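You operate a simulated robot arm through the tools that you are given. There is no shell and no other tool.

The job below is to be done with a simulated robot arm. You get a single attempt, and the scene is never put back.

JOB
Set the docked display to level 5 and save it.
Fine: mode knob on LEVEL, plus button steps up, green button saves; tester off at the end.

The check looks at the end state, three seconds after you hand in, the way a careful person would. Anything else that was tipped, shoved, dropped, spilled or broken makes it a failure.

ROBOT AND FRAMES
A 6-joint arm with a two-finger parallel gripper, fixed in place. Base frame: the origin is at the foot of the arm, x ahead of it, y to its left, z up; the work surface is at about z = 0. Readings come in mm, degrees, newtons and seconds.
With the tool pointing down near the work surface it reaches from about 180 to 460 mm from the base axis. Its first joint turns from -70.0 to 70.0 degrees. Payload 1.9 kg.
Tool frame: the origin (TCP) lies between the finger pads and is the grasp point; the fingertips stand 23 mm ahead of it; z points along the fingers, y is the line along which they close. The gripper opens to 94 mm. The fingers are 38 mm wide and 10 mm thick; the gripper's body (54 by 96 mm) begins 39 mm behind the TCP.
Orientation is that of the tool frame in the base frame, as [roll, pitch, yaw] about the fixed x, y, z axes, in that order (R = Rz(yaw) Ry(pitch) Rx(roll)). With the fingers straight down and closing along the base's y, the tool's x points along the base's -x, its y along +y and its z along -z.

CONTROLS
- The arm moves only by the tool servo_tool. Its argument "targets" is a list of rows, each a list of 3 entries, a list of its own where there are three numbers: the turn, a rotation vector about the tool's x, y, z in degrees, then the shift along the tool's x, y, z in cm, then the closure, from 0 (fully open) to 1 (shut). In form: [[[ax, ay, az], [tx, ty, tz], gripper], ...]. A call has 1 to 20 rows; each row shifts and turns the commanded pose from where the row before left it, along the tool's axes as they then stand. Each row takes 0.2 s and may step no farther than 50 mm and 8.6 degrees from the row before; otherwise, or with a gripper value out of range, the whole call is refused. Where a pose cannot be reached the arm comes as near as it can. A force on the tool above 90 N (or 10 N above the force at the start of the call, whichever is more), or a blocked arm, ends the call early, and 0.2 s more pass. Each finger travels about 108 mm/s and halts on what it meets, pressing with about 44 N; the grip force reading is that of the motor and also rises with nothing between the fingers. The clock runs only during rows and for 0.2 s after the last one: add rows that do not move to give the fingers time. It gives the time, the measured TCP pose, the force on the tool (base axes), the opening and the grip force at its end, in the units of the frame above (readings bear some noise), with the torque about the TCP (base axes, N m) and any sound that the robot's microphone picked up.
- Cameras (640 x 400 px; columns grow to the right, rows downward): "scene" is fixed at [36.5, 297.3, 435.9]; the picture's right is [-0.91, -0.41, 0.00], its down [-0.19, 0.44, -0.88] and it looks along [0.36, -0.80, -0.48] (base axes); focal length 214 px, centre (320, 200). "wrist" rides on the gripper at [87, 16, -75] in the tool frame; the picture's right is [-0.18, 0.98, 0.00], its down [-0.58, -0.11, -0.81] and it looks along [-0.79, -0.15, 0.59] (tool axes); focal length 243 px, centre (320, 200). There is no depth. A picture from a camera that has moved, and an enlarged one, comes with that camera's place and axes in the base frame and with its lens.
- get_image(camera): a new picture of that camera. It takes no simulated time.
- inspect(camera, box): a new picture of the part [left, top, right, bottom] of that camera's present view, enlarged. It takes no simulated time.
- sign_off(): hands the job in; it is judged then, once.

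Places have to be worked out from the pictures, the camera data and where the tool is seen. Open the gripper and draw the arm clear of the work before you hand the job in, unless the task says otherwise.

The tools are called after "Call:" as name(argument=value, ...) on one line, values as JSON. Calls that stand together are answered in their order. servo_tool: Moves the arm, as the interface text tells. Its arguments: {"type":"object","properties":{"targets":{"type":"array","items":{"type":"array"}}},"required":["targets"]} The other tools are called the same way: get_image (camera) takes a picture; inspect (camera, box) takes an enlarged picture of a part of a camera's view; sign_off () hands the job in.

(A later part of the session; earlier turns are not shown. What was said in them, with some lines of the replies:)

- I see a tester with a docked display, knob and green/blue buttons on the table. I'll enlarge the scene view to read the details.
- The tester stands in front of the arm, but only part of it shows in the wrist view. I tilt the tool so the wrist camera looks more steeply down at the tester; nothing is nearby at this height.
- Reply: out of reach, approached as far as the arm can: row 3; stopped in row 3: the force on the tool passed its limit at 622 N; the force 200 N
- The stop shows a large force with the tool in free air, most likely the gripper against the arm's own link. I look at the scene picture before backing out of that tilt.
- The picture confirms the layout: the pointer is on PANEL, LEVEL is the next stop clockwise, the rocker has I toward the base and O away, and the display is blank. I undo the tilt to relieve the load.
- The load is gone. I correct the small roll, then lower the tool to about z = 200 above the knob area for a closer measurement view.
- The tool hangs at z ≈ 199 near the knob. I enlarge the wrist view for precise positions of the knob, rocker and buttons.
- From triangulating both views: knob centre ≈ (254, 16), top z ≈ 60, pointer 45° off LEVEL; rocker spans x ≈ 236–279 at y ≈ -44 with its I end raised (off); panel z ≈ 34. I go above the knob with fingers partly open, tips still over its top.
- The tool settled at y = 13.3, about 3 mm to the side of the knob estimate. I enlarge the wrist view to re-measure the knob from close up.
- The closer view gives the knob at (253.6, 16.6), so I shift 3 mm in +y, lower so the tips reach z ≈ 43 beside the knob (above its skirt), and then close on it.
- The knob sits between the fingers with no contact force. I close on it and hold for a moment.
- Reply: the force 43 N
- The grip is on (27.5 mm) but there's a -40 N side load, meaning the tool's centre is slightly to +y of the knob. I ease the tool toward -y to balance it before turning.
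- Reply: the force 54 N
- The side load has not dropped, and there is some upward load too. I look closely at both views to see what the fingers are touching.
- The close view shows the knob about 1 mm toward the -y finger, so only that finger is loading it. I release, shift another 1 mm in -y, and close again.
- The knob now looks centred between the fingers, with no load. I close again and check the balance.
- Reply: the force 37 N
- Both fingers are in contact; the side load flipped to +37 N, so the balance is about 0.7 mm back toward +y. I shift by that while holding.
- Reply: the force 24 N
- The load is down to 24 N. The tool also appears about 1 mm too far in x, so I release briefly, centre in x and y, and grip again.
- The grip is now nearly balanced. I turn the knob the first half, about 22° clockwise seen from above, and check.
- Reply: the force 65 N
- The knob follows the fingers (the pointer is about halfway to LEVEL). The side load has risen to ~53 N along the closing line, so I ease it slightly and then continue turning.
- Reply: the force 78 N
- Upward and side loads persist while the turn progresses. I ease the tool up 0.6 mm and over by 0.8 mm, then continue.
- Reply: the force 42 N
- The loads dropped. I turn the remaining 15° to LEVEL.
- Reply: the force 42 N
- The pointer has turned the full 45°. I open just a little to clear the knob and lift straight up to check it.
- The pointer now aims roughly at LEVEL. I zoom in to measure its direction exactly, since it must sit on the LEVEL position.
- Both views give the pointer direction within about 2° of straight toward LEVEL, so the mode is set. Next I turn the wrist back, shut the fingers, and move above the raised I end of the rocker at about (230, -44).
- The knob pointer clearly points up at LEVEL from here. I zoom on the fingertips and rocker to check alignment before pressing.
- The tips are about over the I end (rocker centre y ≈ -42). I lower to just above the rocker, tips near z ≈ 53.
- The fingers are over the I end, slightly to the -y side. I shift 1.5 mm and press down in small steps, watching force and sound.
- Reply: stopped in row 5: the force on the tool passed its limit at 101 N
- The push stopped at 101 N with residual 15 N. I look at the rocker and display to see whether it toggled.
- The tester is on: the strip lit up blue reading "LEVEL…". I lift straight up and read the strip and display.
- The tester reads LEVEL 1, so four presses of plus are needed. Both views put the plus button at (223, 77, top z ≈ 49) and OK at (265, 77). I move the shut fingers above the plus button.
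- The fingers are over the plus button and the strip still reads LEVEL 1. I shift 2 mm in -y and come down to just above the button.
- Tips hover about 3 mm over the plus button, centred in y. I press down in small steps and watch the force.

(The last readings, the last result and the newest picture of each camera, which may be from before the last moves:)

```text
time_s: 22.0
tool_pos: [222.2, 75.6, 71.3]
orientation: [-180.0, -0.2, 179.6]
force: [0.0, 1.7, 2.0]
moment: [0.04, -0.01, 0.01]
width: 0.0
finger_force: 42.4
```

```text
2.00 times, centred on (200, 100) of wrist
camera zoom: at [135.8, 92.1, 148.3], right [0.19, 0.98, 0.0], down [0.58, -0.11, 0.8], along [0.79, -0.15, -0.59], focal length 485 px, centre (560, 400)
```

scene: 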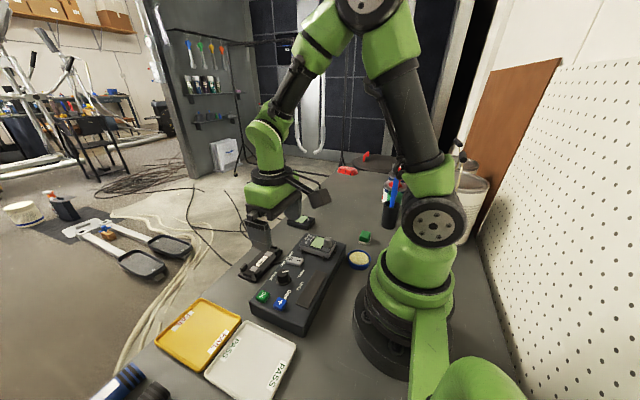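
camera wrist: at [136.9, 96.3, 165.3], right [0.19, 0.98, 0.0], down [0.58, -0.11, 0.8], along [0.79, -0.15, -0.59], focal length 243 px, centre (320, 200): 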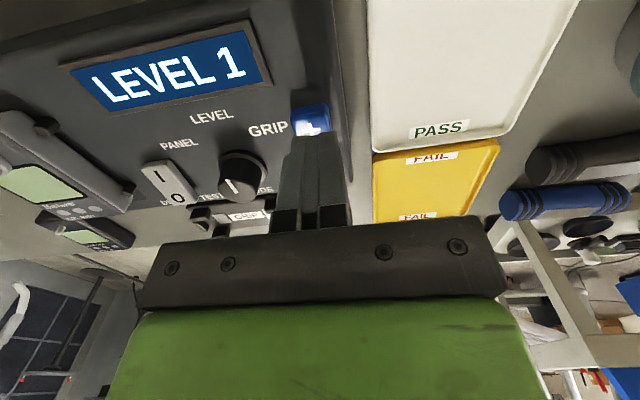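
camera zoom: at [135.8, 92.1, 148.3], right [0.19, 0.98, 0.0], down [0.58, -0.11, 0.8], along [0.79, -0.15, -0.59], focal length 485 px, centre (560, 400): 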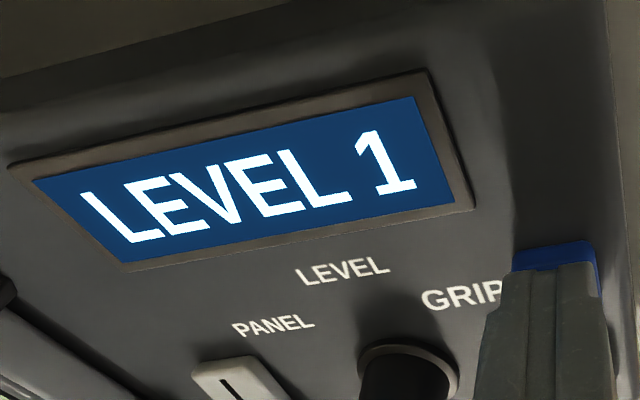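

There is only a slight touch (2 N) and the strip still reads 1. I press a little further.

Call:
servo_tool(targets=[[[0, 0, 0], [0, 0, 0.1], 1], [[0, 0, 0], [0, 0, 0.1], 1]])

Call:
inspect(camera="wrist", box=[40, 0, 360, 200])

```text
time_s: 22.6
tool_pos: [223.5, 75.0, 71.5]
orientation: [-179.9, -0.2, 179.5]
force: [-1.7, -0.5, 2.7]
moment: [0.0, 0.02, -0.01]
width: 0.0
finger_force: 42.8
heard: click
```

```text
2.00 times, centred on (200, 100) of wrist
camera zoom: at [136.0, 92.5, 146.2], right [0.19, 0.98, 0.0], down [0.58, -0.11, 0.8], along [0.79, -0.15, -0.59], focal length 485 px, centre (560, 400)
```

zoom: 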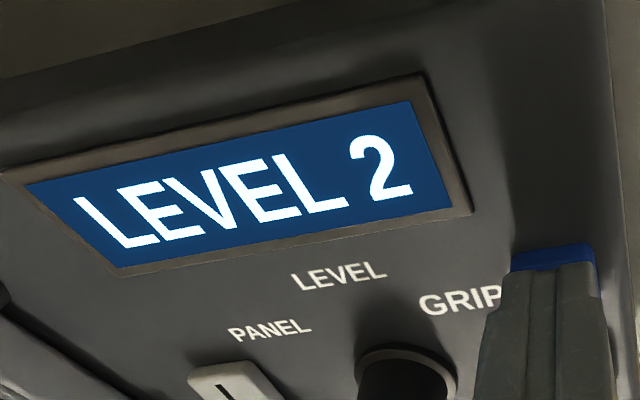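

A click, and the strip reads LEVEL 2. I lift 4 mm to release the button and check nothing else changes.

Call:
servo_tool(targets=[[[0, 0, 0], [0, 0, -0.4], 1], [[0, 0, 0], [0, 0, 0], 1]])

Call:
inspect(camera="wrist", box=[40, 0, 360, 200])

```text
time_s: 23.2
tool_pos: [223.5, 76.0, 75.1]
orientation: [-179.9, -0.2, 179.6]
force: [-0.3, 0.6, 0.1]
moment: [0.03, 0.0, 0.02]
width: 0.0
finger_force: 43.0
```

```text
2.00 times, centred on (200, 100) of wrist
camera zoom: at [136.9, 92.7, 150.3], right [0.19, 0.98, 0.0], down [0.58, -0.11, 0.8], along [0.79, -0.15, -0.59], focal length 485 px, centre (560, 400)
```

zoom: 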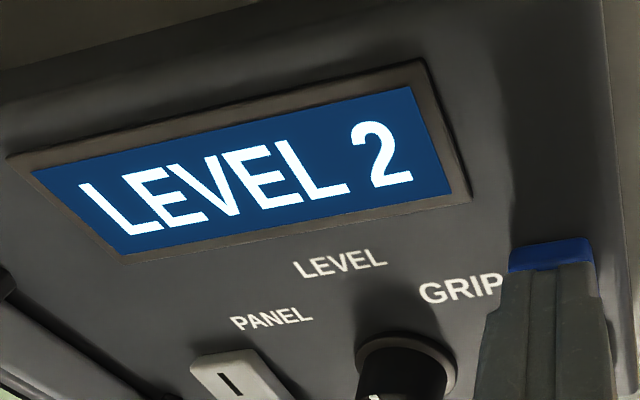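

Released and still LEVEL 2. I press once more with the same stroke and release within one call.

Call:
servo_tool(targets=[[[0, 0, 0], [0, 0, 0.2], 1], [[0, 0, 0], [0, 0, 0.2], 1], [[0, 0, 0], [0, 0, -0.4], 1], [[0, 0, 0], [0, 0, 0], 1]])

Call:
inspect(camera="wrist", box=[40, 0, 360, 200])

```text
time_s: 24.2
tool_pos: [223.7, 76.4, 75.2]
orientation: [180.0, -0.2, 179.6]
force: [0.4, 0.0, -0.4]
moment: [-0.02, -0.02, 0.01]
width: 0.0
finger_force: 42.2
heard: click
```

```text
2.00 times, centred on (200, 100) of wrist
camera zoom: at [136.3, 93.1, 150.5], right [0.19, 0.98, 0.0], down [0.58, -0.11, 0.8], along [0.79, -0.15, -0.59], focal length 485 px, centre (560, 400)
```

zoom: 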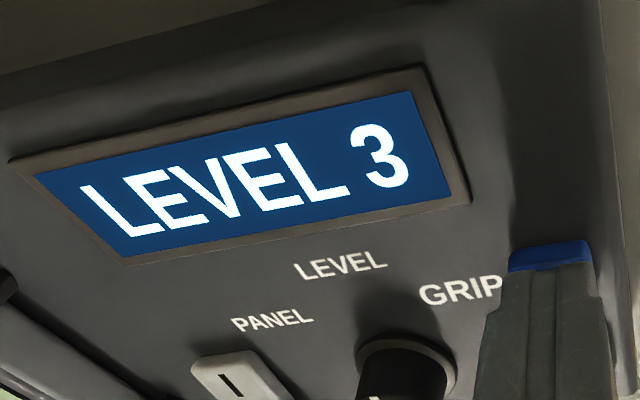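

The strip reads LEVEL 3 after one click. I repeat the same press-and-release.

Call:
servo_tool(targets=[[[0, 0, 0], [0, 0, 0.2], 1], [[0, 0, 0], [0, 0, 0.2], 1], [[0, 0, 0], [0, 0, -0.4], 1], [[0, 0, 0], [0, 0, 0], 1]])

Call:
inspect(camera="wrist", box=[40, 0, 360, 200])

```text
time_s: 25.2
tool_pos: [223.4, 76.1, 75.1]
orientation: [180.0, -0.2, 179.6]
force: [-0.3, 0.0, 0.5]
moment: [-0.02, -0.02, -0.06]
width: 0.0
finger_force: 42.1
heard: click
```

```text
2.00 times, centred on (200, 100) of wrist
camera zoom: at [136.4, 93.1, 150.5], right [0.19, 0.98, 0.0], down [0.58, -0.11, 0.8], along [0.79, -0.15, -0.59], focal length 485 px, centre (560, 400)
```

zoom: 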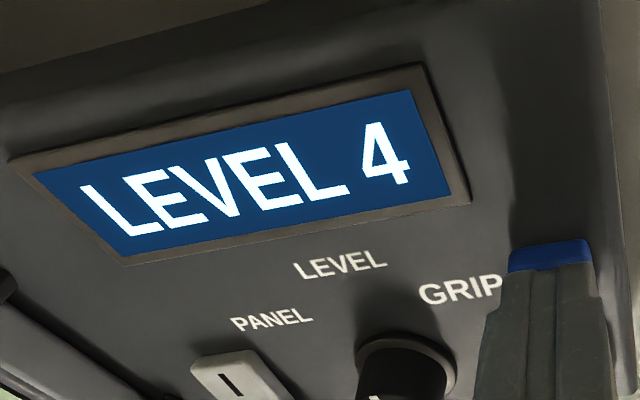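

LEVEL 4 now; one more press is needed to reach 5.

Call:
servo_tool(targets=[[[0, 0, 0], [0, 0, 0.2], 1], [[0, 0, 0], [0, 0, 0.2], 1], [[0, 0, 0], [0, 0, -0.4], 1], [[0, 0, 0], [0, 0, 0], 1]])

Call:
inspect(camera="wrist", box=[40, 0, 360, 200])

Call:
inspect(camera="scene", box=[240, 220, 350, 320])

```text
time_s: 26.2
tool_pos: [222.8, 74.5, 74.5]
orientation: [-180.0, -0.2, 179.5]
force: [0.6, -0.8, 1.1]
moment: [0.0, -0.04, 0.04]
width: 0.0
finger_force: 42.0
heard: click
```

```text
2.00 times, centred on (200, 100) of wrist
camera zoom: at [135.7, 92.3, 149.8], right [0.19, 0.98, 0.0], down [0.58, -0.11, 0.8], along [0.79, -0.15, -0.59], focal length 485 px, centre (560, 400)
```

zoom: 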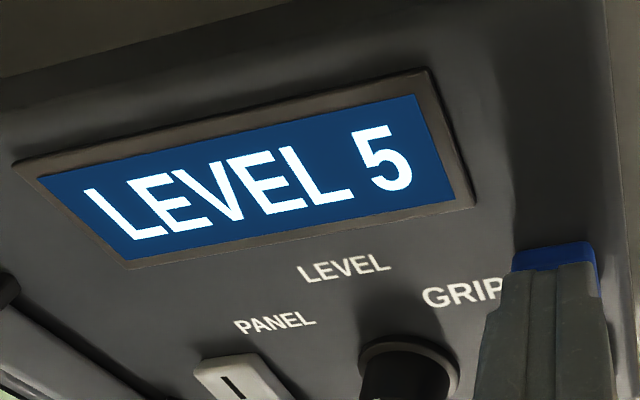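

```text
4.00 times, centred on (295, 270) of scene
camera zoom: at [36.5, 297.3, 435.9], right [-0.91, -0.41, 0.0], down [-0.19, 0.44, -0.88], along [0.36, -0.8, -0.48], focal length 858 px, centre (420, -80)
```

zoom: 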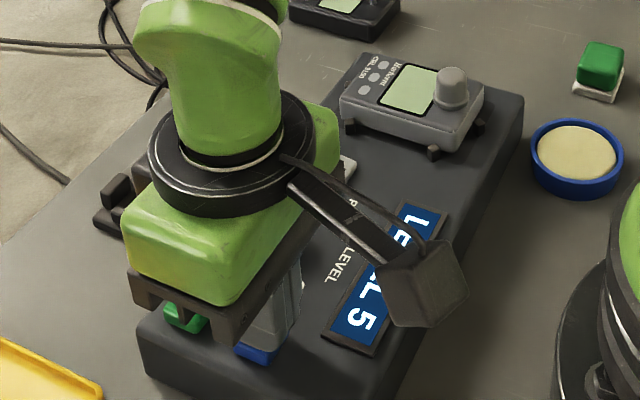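

LEVEL 5 is showing. I lift clear, move 42 mm outward to the green OK button, and come down above it.

Call:
servo_tool(targets=[[[0, 0, 0], [0, 0, -2], 1], [[0, 0, 0], [-2.1, 0.1, 0], 1], [[0, 0, 0], [-2.1, 0, 0], 1], [[0, 0, 0], [0, 0, 1.7], 1], [[0, 0, 0], [0, 0, 0], 1]])

Call:
get_image(camera="wrist")

Call:
inspect(camera="scene", box=[240, 240, 350, 320])

```text
time_s: 27.4
tool_pos: [263.8, 77.9, 76.5]
orientation: [180.0, -0.2, 179.6]
force: [0.5, -0.4, 0.5]
moment: [0.0, 0.04, -0.01]
width: 0.3
finger_force: 42.6
```

```text
taken
camera wrist: at [176.4, 94.3, 152.8], right [0.19, 0.98, 0.0], down [0.58, -0.11, 0.8], along [0.79, -0.15, -0.59], focal length 243 px, centre (320, 200)
```

wrist: 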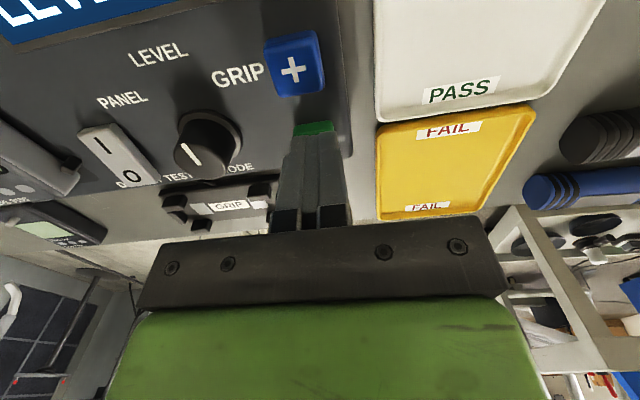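

```text
5.00 times, centred on (295, 280) of scene
camera zoom: at [36.5, 297.3, 435.9], right [-0.91, -0.41, 0.0], down [-0.19, 0.44, -0.88], along [0.36, -0.8, -0.48], focal length 1072 px, centre (445, -200)
```

zoom: 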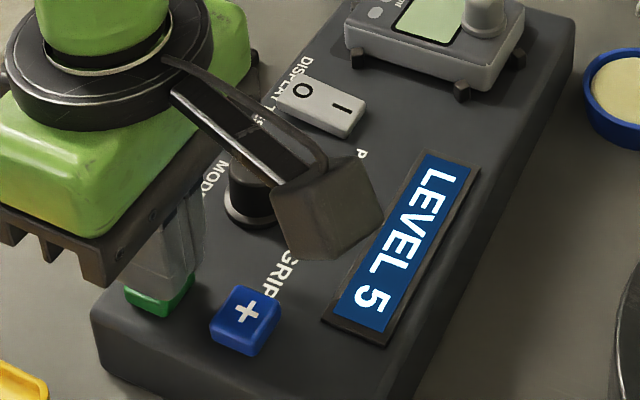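

The fingers are over the green button (same height as plus, which clicked about 6.5 mm lower than now). I press down to that depth and release.

Call:
servo_tool(targets=[[[0, 0, 0], [0, 0, 0.3], 1], [[0, 0, 0], [0, 0, 0.15], 1], [[0, 0, 0], [0, 0, 0.1], 1], [[0, 0, 0], [0, 0, 0.1], 1]])

Call:
inspect(camera="scene", box=[240, 240, 350, 320])

```text
time_s: 28.4
tool_pos: [263.9, 76.7, 71.6]
orientation: [-180.0, -0.2, 179.6]
force: [-1.6, 1.6, 2.8]
moment: [0.02, -0.01, 0.01]
width: 0.0
finger_force: 42.6
heard: click
```

```text
5.00 times, centred on (295, 280) of scene
camera zoom: at [36.5, 297.3, 435.9], right [-0.91, -0.41, 0.0], down [-0.19, 0.44, -0.88], along [0.36, -0.8, -0.48], focal length 1072 px, centre (445, -200)
```

zoom: 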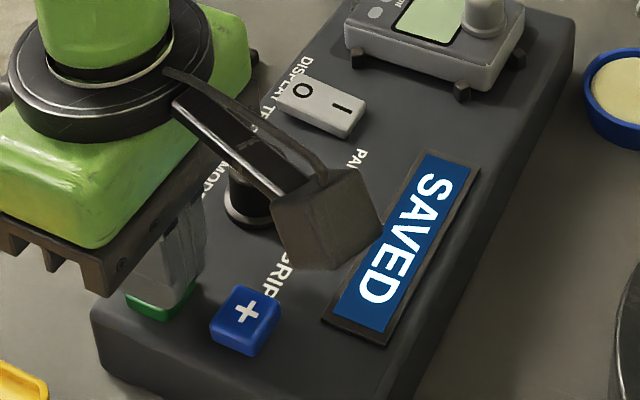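

The strip shows SAVED after a click. I release the button, lift high, and check what the strip shows next.

Call:
servo_tool(targets=[[[0, 0, 0], [0, 0, -1], 1], [[0, 0, 0], [0, 0, -4], 1], [[0, 0, 0], [0, 0, -4], 1], [[0, 0, 0], [0, 0, 0], 1]])

Call:
inspect(camera="scene", box=[240, 220, 350, 320])

```text
time_s: 29.4
tool_pos: [264.9, 76.0, 162.8]
orientation: [-180.0, -0.2, 179.6]
force: [0.2, 0.1, 0.2]
moment: [0.01, 0.0, -0.03]
width: 0.0
finger_force: 42.4
```

```text
4.00 times, centred on (295, 270) of scene
camera zoom: at [36.5, 297.3, 435.9], right [-0.91, -0.41, 0.0], down [-0.19, 0.44, -0.88], along [0.36, -0.8, -0.48], focal length 858 px, centre (420, -80)
```

zoom: 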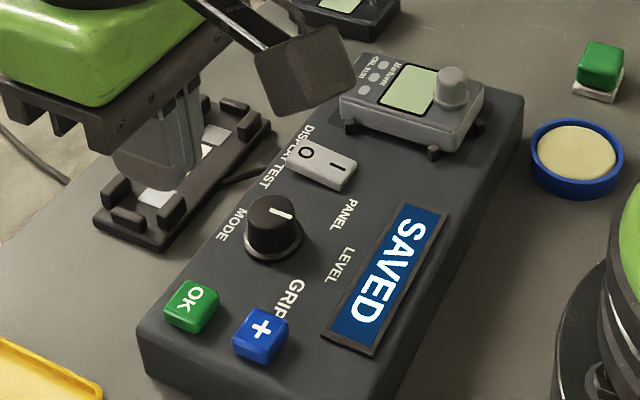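

SAVED persists and the buttons are released. Now I turn the tester off: move over the O end of the rocker, about (285, -42), mirroring the I-end press.

Call:
servo_tool(targets=[[[0, 0, 0], [-0.67, -3.93, 0], 1], [[0, 0, 0], [-0.67, -3.93, 0], 1], [[0, 0, 0], [-0.67, -3.93, 0], 1], [[0, 0, 0], [0, 0, 4], 1], [[0, 0, 0], [0, 0, 2.5], 1], [[0, 0, 0], [0, 0, 0], 1]])

Call:
inspect(camera="wrist", box=[180, 0, 480, 200])

Call:
inspect(camera="scene", box=[250, 220, 340, 290])

```text
time_s: 30.8
tool_pos: [284.7, -40.3, 97.3]
orientation: [-180.0, -0.3, 179.5]
force: [0.1, 0.1, 0.6]
moment: [-0.03, -0.03, 0.01]
width: 0.0
finger_force: 42.1
```

```text
2.00 times, centred on (330, 100) of wrist
camera zoom: at [197.2, -23.4, 173.2], right [0.19, 0.98, 0.0], down [0.58, -0.11, 0.8], along [0.79, -0.15, -0.59], focal length 485 px, centre (300, 400)
```

zoom: 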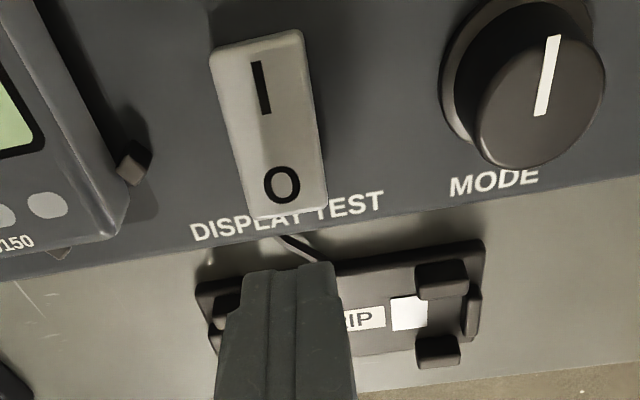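

```text
5.71 times, centred on (295, 255) of scene
camera zoom: at [36.5, 297.3, 435.9], right [-0.91, -0.41, 0.0], down [-0.19, 0.44, -0.88], along [0.36, -0.8, -0.48], focal length 1226 px, centre (463, -114)
```

zoom: 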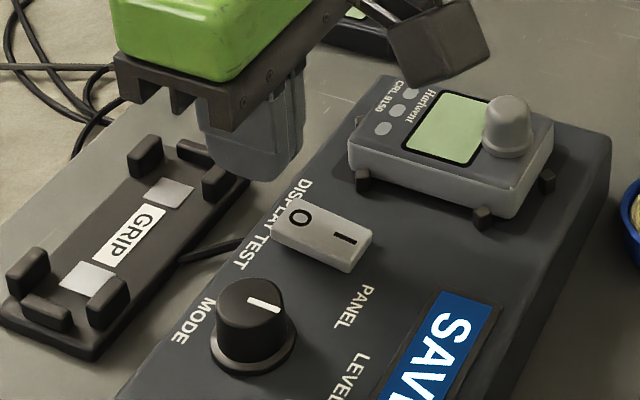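

The O end is now the raised one, ending near x ≈ 275, y ≈ -43. I adjust 2.5 mm inward and 2 mm in -y and come down to just above it.

Call:
servo_tool(targets=[[[0, 0, 0], [0.25, -0.2, 1.0], 1], [[0, 0, 0], [0, 0, 1.0], 1], [[0, 0, 0], [0, 0, 0], 1]])

Call:
inspect(camera="wrist", box=[180, 0, 480, 200])

Call:
inspect(camera="scene", box=[260, 230, 330, 280])

```text
time_s: 31.6
tool_pos: [281.5, -42.8, 76.0]
orientation: [180.0, -0.3, 179.6]
force: [-0.1, -0.1, 0.1]
moment: [0.03, 0.02, 0.0]
width: 0.0
finger_force: 41.6
```

```text
2.00 times, centred on (330, 100) of wrist
camera zoom: at [195.2, -25.5, 151.9], right [0.19, 0.98, 0.0], down [0.58, -0.11, 0.8], along [0.79, -0.15, -0.59], focal length 485 px, centre (300, 400)
```

zoom: 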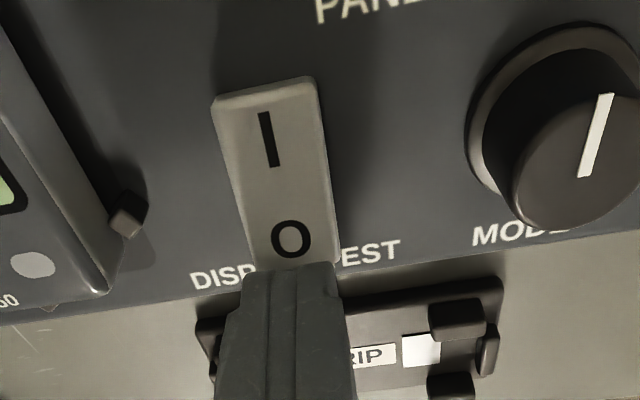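

```text
8.00 times, centred on (295, 255) of scene
camera zoom: at [36.5, 297.3, 435.9], right [-0.91, -0.41, 0.0], down [-0.19, 0.44, -0.88], along [0.36, -0.8, -0.48], focal length 1716 px, centre (520, -240)
```

zoom: 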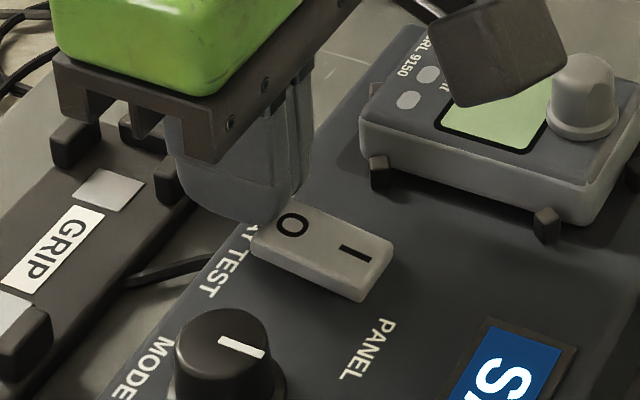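

The tips overlap the O end by only ~4 mm, so I move 3 mm further inward and press down in small steps.

Call:
servo_tool(targets=[[[0, 0, 0], [0.3, 0, 0], 1], [[0, 0, 0], [0, 0, 0.2], 1], [[0, 0, 0], [0, 0, 0.1], 1], [[0, 0, 0], [0, 0, 0.1], 1], [[0, 0, 0], [0, 0, 0.1], 1]])

Call:
inspect(camera="wrist", box=[180, 0, 480, 200])

Call:
inspect(camera="scene", box=[240, 230, 350, 310])

```text
time_s: 32.8
tool_pos: [279.2, -43.4, 71.8]
orientation: [-180.0, -0.3, 179.5]
force: [-12.6, 16.3, 64.2]
moment: [0.47, 1.48, 0.27]
width: 0.0
finger_force: 42.8
```

```text
2.00 times, centred on (330, 100) of wrist
camera zoom: at [192.0, -26.1, 147.6], right [0.19, 0.98, 0.0], down [0.58, -0.11, 0.8], along [0.79, -0.15, -0.6], focal length 485 px, centre (300, 400)
```

zoom: 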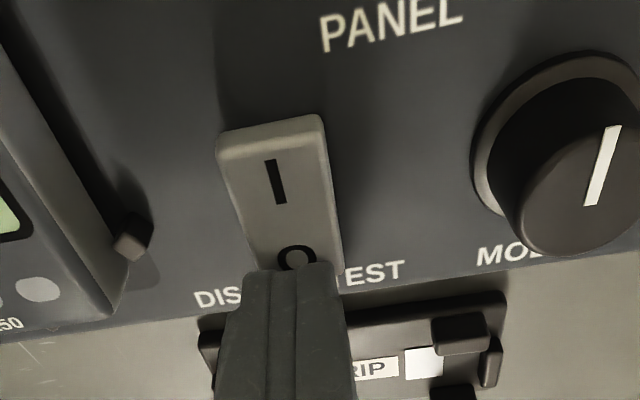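

```text
5.00 times, centred on (295, 270) of scene
camera zoom: at [36.4, 297.3, 435.9], right [-0.91, -0.41, 0.0], down [-0.19, 0.44, -0.88], along [0.36, -0.8, -0.48], focal length 1072 px, centre (445, -150)
```

zoom: 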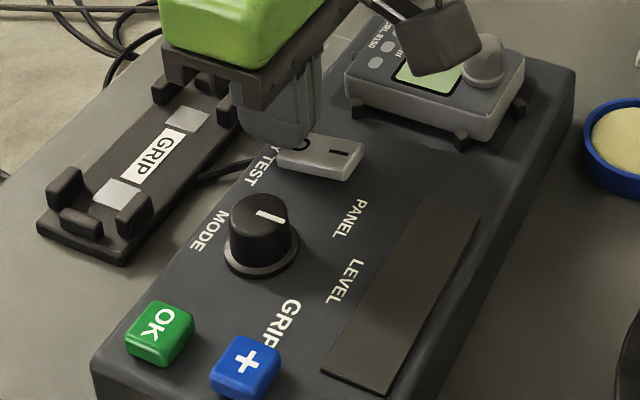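

The strip is dark: the tester is off with the I end raised again. I lift straight up and check the rocker stays on O.

Call:
servo_tool(targets=[[[0, 0, 0], [0, 0, -0.5], 1], [[0, 0, 0], [0, 0, -3], 1], [[0, 0, 0], [0, 0, -4.5], 1], [[0, 0, 0], [0, 0, -4.5], 1], [[0, 0, 0], [0, 0, -4.5], 0.5], [[0, 0, 0], [0, 0, -4.5], 0], [[0, 0, 0], [0, 0, 0], 0], [[0, 0, 0], [0, 0, 0], 0]])

Call:
get_image(camera="scene")

Call:
inspect(camera="scene", box=[240, 220, 350, 310])

Call:
get_image(camera="wrist")

```text
time_s: 34.6
tool_pos: [278.5, -42.5, 285.4]
orientation: [179.9, -0.3, 179.7]
force: [-0.5, -0.4, 0.1]
moment: [0.03, 0.02, 0.03]
width: 94.2
finger_force: 0.0
```

```text
taken
```

scene: 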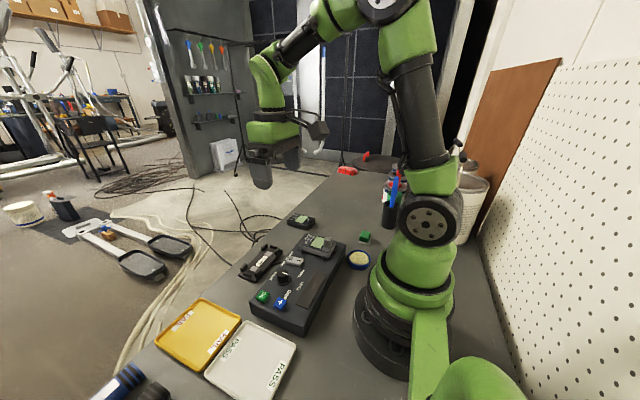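

```text
4.44 times, centred on (295, 265) of scene
camera zoom: at [36.5, 297.3, 435.9], right [-0.91, -0.41, 0.0], down [-0.19, 0.44, -0.88], along [0.36, -0.8, -0.48], focal length 953 px, centre (431, -89)
```

zoom: 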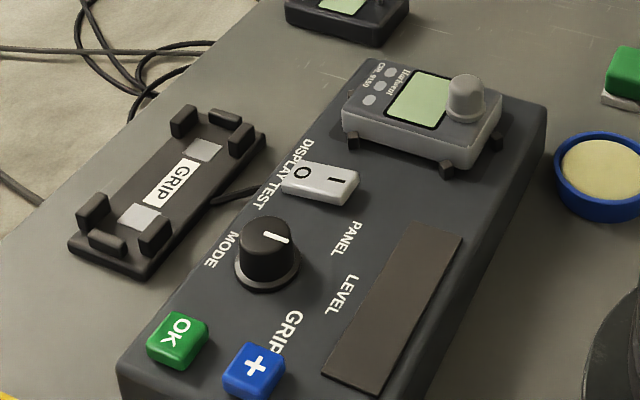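

```text
taken
camera wrist: at [191.4, -25.5, 360.9], right [0.19, 0.98, 0.0], down [0.58, -0.11, 0.8], along [0.79, -0.15, -0.59], focal length 243 px, centre (320, 200)
```

wrist: 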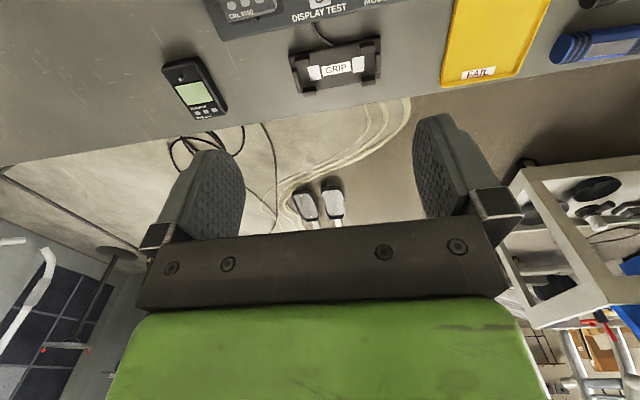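

The rocker is on O, the strip is dark, the knob is on LEVEL, and the tester and the surrounding objects are where they started. LEVEL 5 was saved (the strip showed SAVED), the gripper is open and the arm is well clear, so I hand the job in.

Call:
sign_off()

```text
The job is handed in.
```

The docked display is set to level 5 and saved, and the tester is off. I've handed the job in; no verdict has come back yet.

- **Setting:** I turned the mode knob from PANEL to LEVEL and switched the tester on. Four presses of the plus button took it from LEVEL 1 to LEVEL 5.
- **Saving:** I pressed the green button once, and the tester showed SAVED.
- **End state:** The switch is on O, the tester's screen is dark and the knob is on LEVEL. The gripper is open and the arm is well above the work.

- **Self-contact:** An early tilt of the tool, high above the table, stopped at 622 N, most likely the gripper against the arm itself. I backed out straight away.
- **Switch press:** Pressing the switch on ended at 101 N, just over the limit, but it worked.

In the final pictures the tester and the objects around it are where they started.
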